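You operate a simulated robot arm through the tools that you are given. There is no shell and no other tool. Be economical: measure what you need, move in short steps, check, and stop when the job is done.

You are at the controls of a simulated robot arm. One attempt, no reset.

## Task
Stack the carton marked "full" from the top of the brown bench on top of the carton that says "half".
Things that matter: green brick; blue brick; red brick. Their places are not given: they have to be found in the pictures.

The check looks at the end state, three seconds after you hand in, the way a careful person would. Anything else that was tipped, shoved, dropped, spilled or broken makes it a failure.

## Robot
A 7-joint arm with a two-finger parallel gripper, fixed in place. Base frame: the origin is at the foot of the arm, x ahead of it, y to its left, z up; the work surface is at about z = 0. Readings come in mm, degrees, newtons and seconds.
With the tool pointing down near the work surface it reaches from about 240 to 620 mm from the base axis. Its first joint turns from -66.0 to 66.0 degrees. Payload 2.6 kg.
Tool frame: the origin (TCP) lies between the finger pads and is the grasp point; the fingertips stand 30 mm ahead of it; z points along the fingers, y is the line along which they close. Largest opening 94 mm; finger width 28, thickness 10; the body of the gripper, 50 by 96 mm, starts 55 mm behind the TCP.
Orientation is that of the tool frame in the base frame, as a unit quaternion [x, y, z, w]. With the fingers straight down and closing along the base's y, the tool's x points along the base's -x, its y along +y and its z along -z.

## Interface
- The arm moves only by the tool send_rows. Its argument "commands" is a list of rows, each an object of numbers (a shift or turn left out is 0, a gripper value left out holds the last): "x", "y", "z": the shift along the tool's x, y, z in units of 400 mm (1.0 is 400 mm); "ax", "ay", "az": the turn, a rotation vector about the tool's x, y, z in units of 180 degrees (1.0 is 180 degrees); "fingers": the closure in counts, from 0 (fully open) to 255 (shut). In form: [{"x": .., "y": .., "z": .., "ax": .., "ay": .., "az": .., "fingers": ..}, ...]. A call has 1 to 10 rows; each row is the pose to reach, as a shift and turn from the pose commanded when the call began, along the tool's axes at that moment. A call with a number of a shift or a turn outside -1 to 1 is refused whole. Rows are played at 5 a second. More than 50 mm and 8.6 degrees between two rows, or a gripper value outside its range, and nothing of the call is played. A pose out of reach is approached as far as the arm can. The call stops where the force on the tool passes 40 N (or 10 N more than at its start, if that is more) or the arm is blocked; 0.2 s more then pass. The fingers move at their own pace (about 72 mm/s each) and stop on an object; they squeeze with about 40 N. The grip force told is the motor's: it shows also when the fingers shut on nothing. Time passes only in rows, and 0.2 s behind the last, so rows that repeat a pose let the fingers close. The reply holds the time, the measured pose of the TCP, the force on the tool along the base axes, the opening and the grip force, in the units named above and with some noise.
- Cameras (640 x 400 px; columns grow to the right, rows downward): "scene" is fixed at [34.7, 443.5, 547.5]; the picture's right is [-0.70, -0.71, 0.00], its down [-0.47, 0.46, -0.75] and it looks along [0.54, -0.53, -0.66] (base axes); focal length 373 px, centre (320, 200). "wrist" rides on the gripper at [76, 14, -102] in the tool frame; the picture's right is [-0.18, 0.98, 0.00], its down [-0.75, -0.14, -0.64] and it looks along [-0.63, -0.12, 0.77] (tool axes); focal length 243 px, centre (320, 200).
- get_image(camera): a new picture of that camera. No time passes.
- measure_at(camera, pixels): for up to 12 pixels [column, row] of the newest picture of that camera ("zoom" is the newest enlarged one), the place [x, y, z] in the base frame of the surface seen there, good to about 3 mm, but the place of the scene camera against the robot may be out by one fixed shift of up to 18 mm in any direction. No time passes.
- enlarge(camera, box): a new picture of the part [left, top, right, bottom] of that camera's present view, enlarged. No time passes.
- sign_off(): hands the job in; it is judged then, once.

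Keep the steps short. Do not move on a guess: measure, check each grasp and each placing, and mend mistakes. In all there are 60 turns and 20 pictures (those below and enlarged ones count). Leave the gripper open and the arm clear of the work at the hand-in unless told otherwise, and finish with a single line.

The tools are called after "Request:" as name(argument=value, ...) on one line, values as JSON. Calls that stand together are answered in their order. send_rows: Moves the arm, as the interface text tells. Its arguments: {"type":"object","properties":{"commands":{"type":"array","items":{"type":"object","properties":{"x":{"type":"number"},"y":{"type":"number"},"z":{"type":"number"},"ax":{"type":"number"},"ay":{"type":"number"},"az":{"type":"number"},"fingers":{"type":"number"}}}}},"required":["commands"]} The other tools are called the same way: get_image (camera) takes a picture; measure_at (camera, pixels) gives the place of the surface under pixels of a picture; enlarge (camera, box) takes an enlarged picture of a part of a camera's view; sign_off () hands the job in.

At the start:

```text
time_s: 0.0
position: [319.5, 219.2, 283.5]
orientation: [-0.001, 1.0, 0.0, 0.0]
force: [0.0, 0.2, 0.2]
width: 93.8
gripper_force: 0.1
```

scene: 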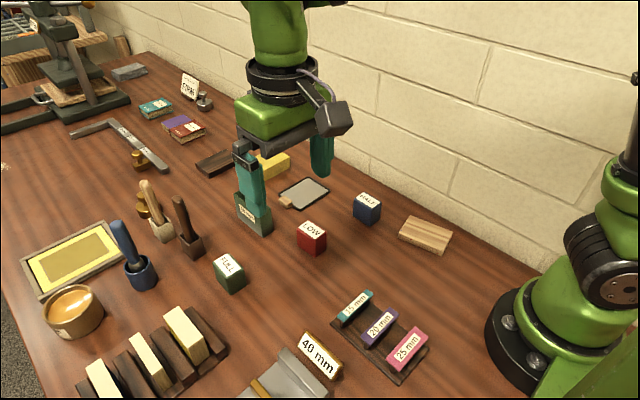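
wrist: 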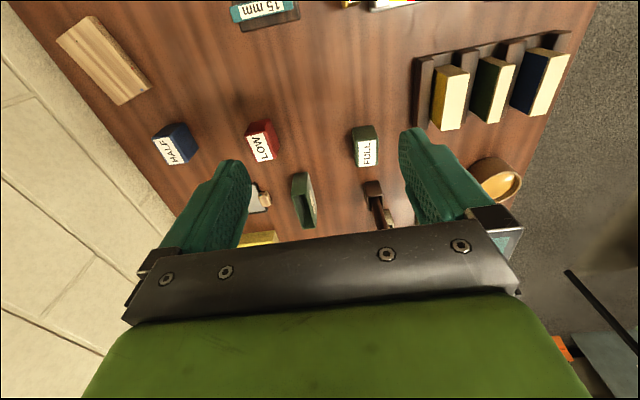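

I see the green "FULL" brick at about (230,272) in the scene view, the blue "HALF" brick at (367,208) and the red "LOW" brick at (312,238). I'll enlarge the scene view and measure points on the bricks in the wrist view.

Request:
enlarge(camera="scene", box=[190, 170, 400, 300])

Request:
enlarge(camera="wrist", box=[140, 100, 400, 262])

Request:
measure_at(camera="wrist", pixels=[[366, 153], [364, 132], [175, 150], [174, 130], [262, 148], [260, 127], [303, 200], [375, 195], [330, 150]])

```text
3.05 times, centred on (295, 235) of scene
```

zoom: 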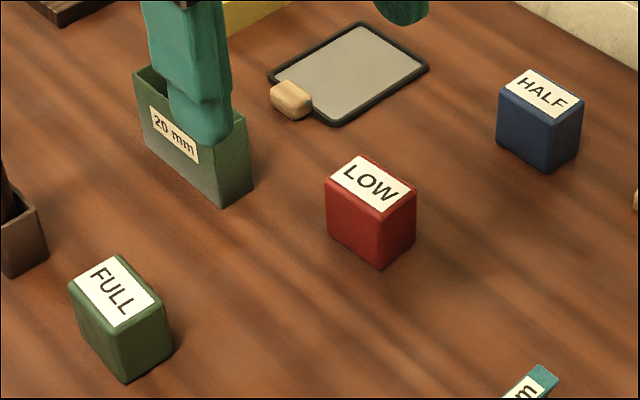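

```text
2.46 times, centred on (270, 181) of wrist
```

zoom: 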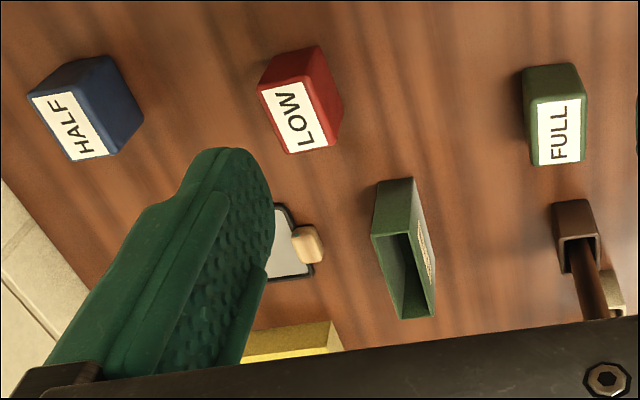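

```text
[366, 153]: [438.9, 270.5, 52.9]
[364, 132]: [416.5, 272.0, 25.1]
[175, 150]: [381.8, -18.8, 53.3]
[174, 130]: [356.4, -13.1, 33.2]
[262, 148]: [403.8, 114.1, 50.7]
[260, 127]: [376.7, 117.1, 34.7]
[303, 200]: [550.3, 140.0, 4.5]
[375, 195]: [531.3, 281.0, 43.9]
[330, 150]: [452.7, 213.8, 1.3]
```

The wrist view gives a FULL top near z≈53 and a HALF top near z≈53. Next I measure the top corners of FULL, HALF and LOW in the wrist zoom, plus the box behind FULL.

Request:
measure_at(camera="zoom", pixels=[[534, 103], [583, 97], [583, 160], [537, 163], [32, 97], [76, 88], [113, 152], [74, 159], [553, 208], [596, 205], [262, 88], [307, 80]])

Request:
measure_at(camera="wrist", pixels=[[355, 127], [374, 126], [364, 128], [163, 130], [184, 124], [172, 148], [366, 158], [364, 144]])

```text
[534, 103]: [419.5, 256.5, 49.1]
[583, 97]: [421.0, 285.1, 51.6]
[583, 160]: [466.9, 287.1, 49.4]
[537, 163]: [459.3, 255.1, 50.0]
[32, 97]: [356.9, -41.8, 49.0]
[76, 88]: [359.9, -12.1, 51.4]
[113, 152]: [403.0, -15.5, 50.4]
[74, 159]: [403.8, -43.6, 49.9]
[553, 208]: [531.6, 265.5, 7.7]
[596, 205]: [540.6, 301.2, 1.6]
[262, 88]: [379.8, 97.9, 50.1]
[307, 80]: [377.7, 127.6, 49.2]
```

```text
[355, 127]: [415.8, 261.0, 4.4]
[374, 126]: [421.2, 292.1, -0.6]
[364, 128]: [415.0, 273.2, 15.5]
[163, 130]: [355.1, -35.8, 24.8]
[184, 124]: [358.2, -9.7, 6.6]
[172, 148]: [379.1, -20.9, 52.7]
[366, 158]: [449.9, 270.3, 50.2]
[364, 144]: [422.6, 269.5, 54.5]
```

FULL spans about x 417–466, y 254–288, with its top at 51 mm and centre near (441, 271). HALF's centre is near (380, -28). I'll move above FULL at the present height, then look with the wrist camera.

Request:
send_rows(commands=[{"x": -0.1, "y": 0.043, "fingers": 0}, {"x": -0.2, "y": 0.086}, {"x": -0.304, "y": 0.1295}, {"x": -0.304, "y": 0.1295, "z": 0.1}, {"x": -0.304, "y": 0.1295, "z": 0.2}, {"x": -0.304, "y": 0.1295, "z": 0.3}, {"x": -0.304, "y": 0.1295, "z": 0.38}])

Request:
get_image(camera="wrist")

```text
time_s: 1.6
position: [439.0, 269.5, 129.0]
orientation: [-0.001, 1.0, 0.0, 0.0]
force: [0.6, -0.5, -0.1]
width: 94.0
gripper_force: 0.0
```

```text
15 pictures are left
```

wrist: 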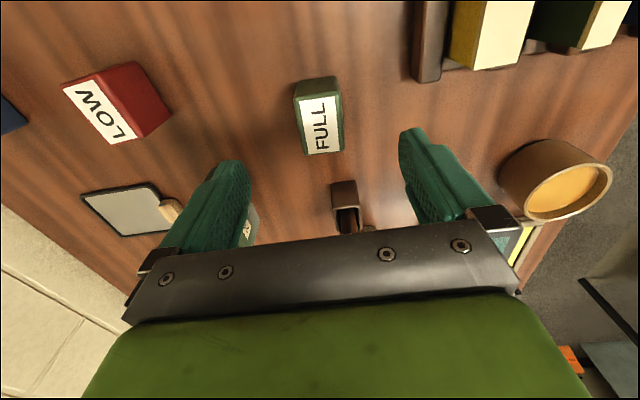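

FULL sits at (320,120) between the fingers in the wrist view. I'll measure its corners, the "LOW" corner for comparison, and the nearby rack, bowl and mallet holder.

Request:
measure_at(camera="wrist", pixels=[[298, 101], [338, 96], [341, 148], [307, 153], [320, 125], [415, 75], [440, 80], [505, 180], [345, 188], [250, 235], [365, 160], [318, 88]])

```text
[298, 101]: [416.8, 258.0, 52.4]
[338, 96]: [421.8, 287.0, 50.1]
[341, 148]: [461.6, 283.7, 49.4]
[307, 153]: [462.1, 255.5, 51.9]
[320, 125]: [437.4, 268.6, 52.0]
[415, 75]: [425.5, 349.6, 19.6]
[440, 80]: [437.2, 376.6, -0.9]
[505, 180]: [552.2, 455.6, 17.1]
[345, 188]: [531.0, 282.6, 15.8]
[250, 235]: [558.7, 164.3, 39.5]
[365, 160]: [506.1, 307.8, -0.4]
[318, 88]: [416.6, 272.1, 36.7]
```

FULL's centre is (440, 271), and the rack at y≥350 clears the fingers, which reach to y≈328. I'll go down to z≈35 and close.

Request:
send_rows(commands=[{"y": 0.003, "x": -0.0025, "z": 0.09}, {"y": 0.003, "x": -0.0025, "z": 0.17}, {"y": 0.003, "x": -0.0025, "z": 0.235}, {"y": 0.003, "x": -0.0025, "z": 0.235, "fingers": 255}, {"y": 0.003, "x": -0.0025, "z": 0.235}, {"y": 0.003, "x": -0.0025, "z": 0.235}, {"y": 0.003, "x": -0.0025, "z": 0.235}])

```text
time_s: 3.2
position: [441.1, 271.6, 35.3]
orientation: [-0.001, 1.0, 0.0, -0.001]
force: [-0.3, -0.2, -1.1]
width: 39.5
gripper_force: 40.0
```

The fingers stopped at 39.5 mm with 40 N, so FULL is held. Now I lift it straight up.

Request:
send_rows(commands=[{"z": -0.05}, {"z": -0.15}, {"z": -0.26}, {"z": -0.37}, {"z": -0.45}])

Request:
get_image(camera="wrist")

```text
time_s: 4.4
position: [441.2, 270.8, 217.4]
orientation: [-0.001, 1.0, 0.0, -0.001]
force: [-0.4, -0.5, -1.5]
width: 39.6
gripper_force: 40.2
```

```text
14 pictures are left
```

wrist: 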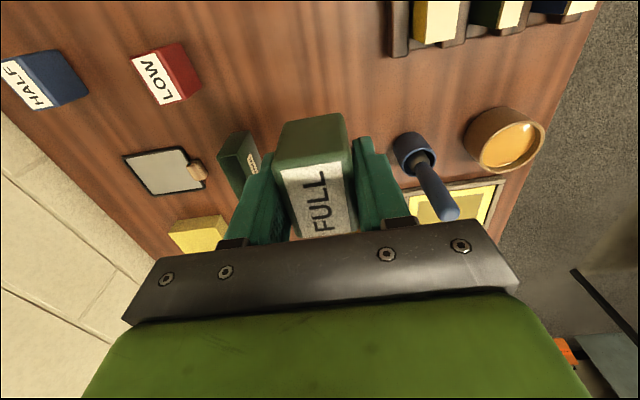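

FULL hangs straight in the grip. I'll travel at z≈217 toward a point above HALF at (380, -28), clear of everything.

Request:
send_rows(commands=[{"x": 0.019, "y": -0.0935}, {"x": 0.038, "y": -0.187}, {"x": 0.057, "y": -0.28}, {"x": 0.076, "y": -0.374}, {"x": 0.095, "y": -0.467}, {"x": 0.114, "y": -0.56}, {"x": 0.1335, "y": -0.654}, {"x": 0.1525, "y": -0.747}, {"x": 0.1525, "y": -0.747}])

Request:
get_image(camera="wrist")

Request:
get_image(camera="scene")

```text
time_s: 6.4
position: [381.4, -28.4, 216.2]
orientation: [-0.001, 1.0, 0.0, -0.001]
force: [0.1, 0.1, -1.5]
width: 39.4
gripper_force: 39.9
```

```text
13 pictures are left
```

wrist: 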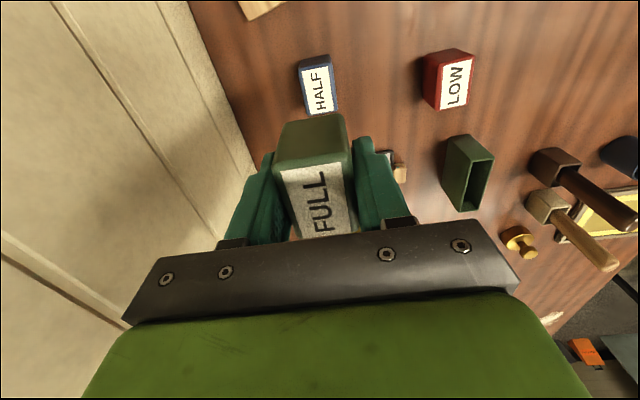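

```text
12 pictures are left
```

scene: 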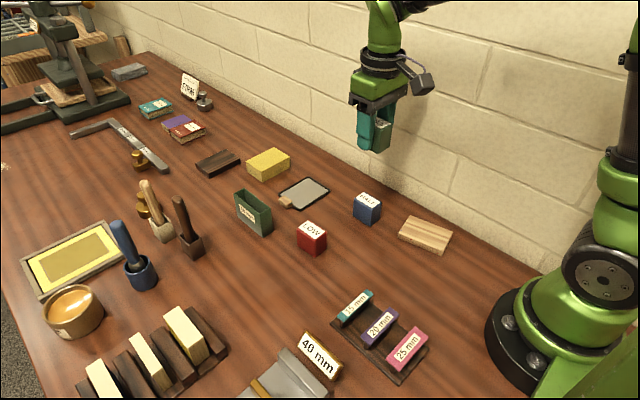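

The HALF top is in full view at (319,85). I'll enlarge that part and re-measure its corners and the held brick's top.

Request:
enlarge(camera="wrist", box=[240, 40, 400, 140])

Request:
measure_at(camera="wrist", pixels=[[300, 71], [333, 66], [337, 112], [307, 113], [319, 90], [280, 170], [348, 162], [288, 235], [350, 230], [280, 140], [346, 130]])

```text
4.00 times, centred on (320, 90) of wrist
```

zoom: 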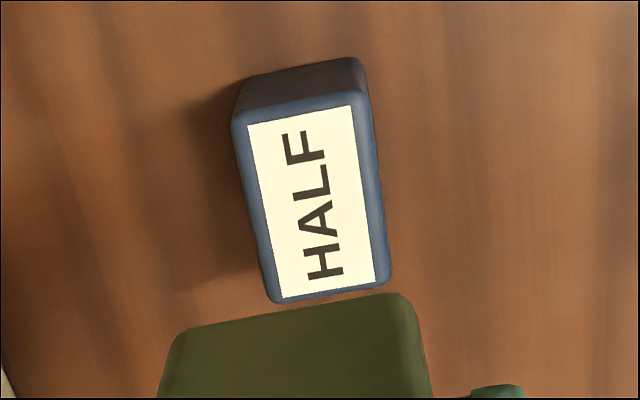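

```text
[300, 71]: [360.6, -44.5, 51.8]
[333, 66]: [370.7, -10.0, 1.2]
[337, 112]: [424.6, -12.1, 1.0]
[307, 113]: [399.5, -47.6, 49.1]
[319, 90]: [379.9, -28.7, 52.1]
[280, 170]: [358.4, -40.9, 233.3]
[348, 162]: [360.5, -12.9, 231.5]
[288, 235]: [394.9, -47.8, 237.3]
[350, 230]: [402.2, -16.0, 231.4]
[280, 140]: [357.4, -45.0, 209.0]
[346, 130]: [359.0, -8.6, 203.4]
```

Request:
measure_at(camera="zoom", pixels=[[240, 122], [355, 100], [380, 278], [278, 298], [315, 200], [250, 200], [370, 180], [300, 112], [330, 290], [246, 126], [350, 107], [375, 282]])

```text
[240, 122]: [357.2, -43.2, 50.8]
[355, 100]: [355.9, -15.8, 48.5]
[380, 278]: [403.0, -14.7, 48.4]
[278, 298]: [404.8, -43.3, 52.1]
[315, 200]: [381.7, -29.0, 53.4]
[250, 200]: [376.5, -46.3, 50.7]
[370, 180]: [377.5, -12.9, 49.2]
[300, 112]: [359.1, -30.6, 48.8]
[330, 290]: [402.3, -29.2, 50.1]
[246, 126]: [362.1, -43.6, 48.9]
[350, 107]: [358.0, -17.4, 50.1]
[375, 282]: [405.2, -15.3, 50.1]
```

HALF's centre is (380.5, -29.3), and the held brick is centred almost on the TCP. I'll go down to z≈91, about 5 mm above contact.

Request:
send_rows(commands=[{"x": 0.002, "y": -0.002, "z": 0.1}, {"x": 0.002, "y": -0.002, "z": 0.2}, {"x": 0.002, "y": -0.002, "z": 0.28}, {"x": 0.002, "y": -0.002, "z": 0.313}, {"x": 0.002, "y": -0.002, "z": 0.313}])

Request:
enlarge(camera="scene", box=[310, 130, 430, 240])

```text
time_s: 7.6
position: [381.1, -29.2, 91.5]
orientation: [-0.001, 1.0, 0.0, -0.001]
force: [-0.1, -0.9, -1.4]
width: 39.5
gripper_force: 40.2
```

```text
3.64 times, centred on (370, 185) of scene
```

zoom: 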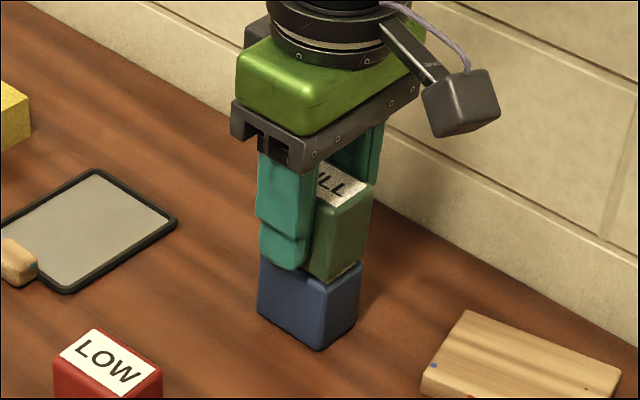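

FULL is lined up right above HALF with a thin gap. Now I lower it in 1 mm rows and watch the force.

Request:
send_rows(commands=[{"z": 0.0025}, {"z": 0.005}, {"z": 0.0075}, {"z": 0.0095}])

```text
time_s: 8.6
position: [379.9, -27.9, 87.6]
orientation: [-0.002, 1.0, -0.001, -0.001]
force: [0.1, 0.1, -0.1]
width: 39.6
gripper_force: 40.1
```

No clear contact yet (z≈87.6), so I continue down in half-millimetre rows.

Request:
send_rows(commands=[{"z": 0.00125}, {"z": 0.0025}, {"z": 0.0025}])

```text
time_s: 9.4
position: [380.0, -29.3, 86.9]
orientation: [-0.002, 1.0, 0.0, -0.001]
force: [0.5, -0.2, -0.7]
width: 39.5
gripper_force: 39.7
```

Request:
send_rows(commands=[{"z": 0.00125}, {"z": 0.0025}, {"z": 0.0025}])

```text
time_s: 10.2
position: [379.1, -29.0, 85.3]
orientation: [-0.002, 1.0, 0.0, -0.001]
force: [-0.1, 0.6, -0.3]
width: 39.5
gripper_force: 40.0
```

Force along z is still near zero at z≈85.3, so I lower a little more.

Request:
send_rows(commands=[{"z": 0.00125}, {"z": 0.0025}, {"z": 0.0025}])

Request:
enlarge(camera="scene", box=[335, 160, 405, 230])

```text
time_s: 11.0
position: [379.5, -29.8, 85.6]
orientation: [-0.001, 1.0, 0.0, 0.0]
force: [-0.7, 1.1, 7.5]
width: 39.5
gripper_force: 40.1
```

```text
5.71 times, centred on (370, 195) of scene
```

zoom: 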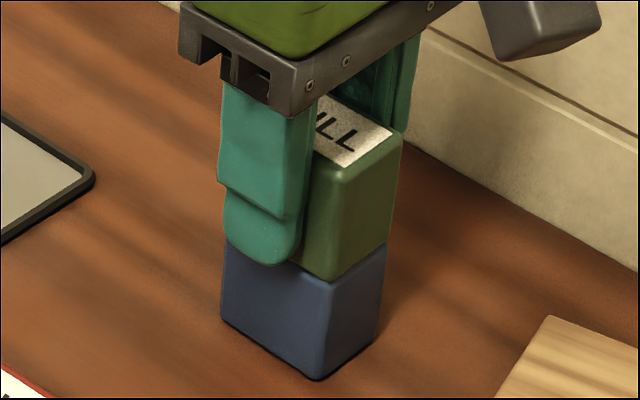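

The push up is 7.5 N, so FULL is resting on HALF, and the faces line up. I'll open the fingers and wait.

Request:
send_rows(commands=[{"z": -0.001, "fingers": 120}, {"z": -0.001, "fingers": 60}, {"z": -0.001, "fingers": 0}, {"z": -0.001}, {"z": -0.001}])

```text
time_s: 12.2
position: [380.6, -29.6, 85.3]
orientation: [-0.001, 1.0, 0.0, -0.001]
force: [0.2, -0.3, -0.7]
width: 94.0
gripper_force: 0.1
```

The fingers are open to 94 mm. Now I go straight up and look.

Request:
send_rows(commands=[{"z": -0.05}, {"z": -0.15}, {"z": -0.26}, {"z": -0.37}, {"z": -0.48}, {"z": -0.48}])

Request:
get_image(camera="scene")

Request:
enlarge(camera="scene", box=[320, 140, 420, 240])

```text
time_s: 13.6
position: [379.5, -27.7, 276.2]
orientation: [0.0, 1.0, -0.001, -0.002]
force: [-0.4, -0.1, 0.2]
width: 94.1
gripper_force: 0.0
```

```text
8 pictures are left
```

scene: 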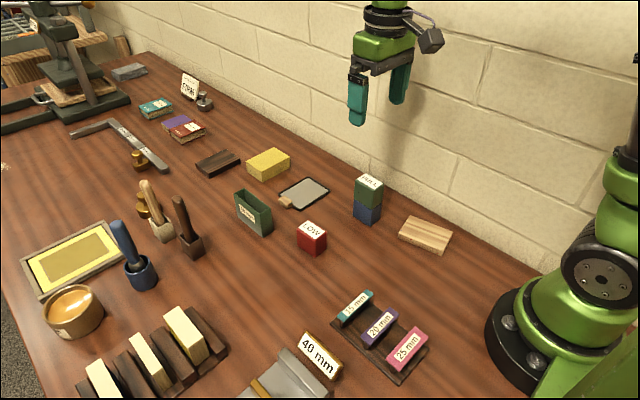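

```text
4.00 times, centred on (370, 190) of scene
```

zoom: 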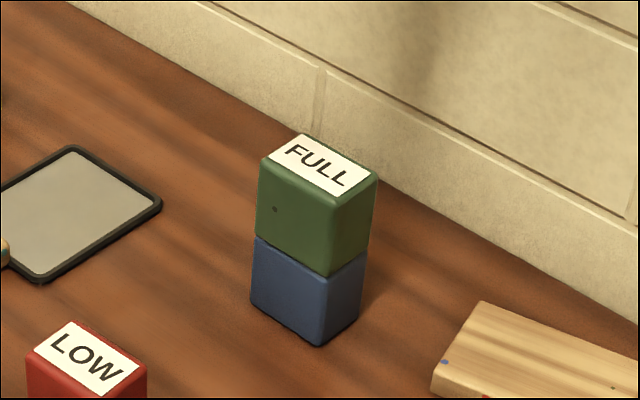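

FULL stands square on HALF, nothing else has moved, and the gripper is open and clear at z≈276. I'm handing in.

Request:
sign_off()

```text
The job is handed in.
```

The "full" carton (green brick) is stacked squarely on the "half" carton (blue brick), nothing else was disturbed, and the gripper is open and clear.
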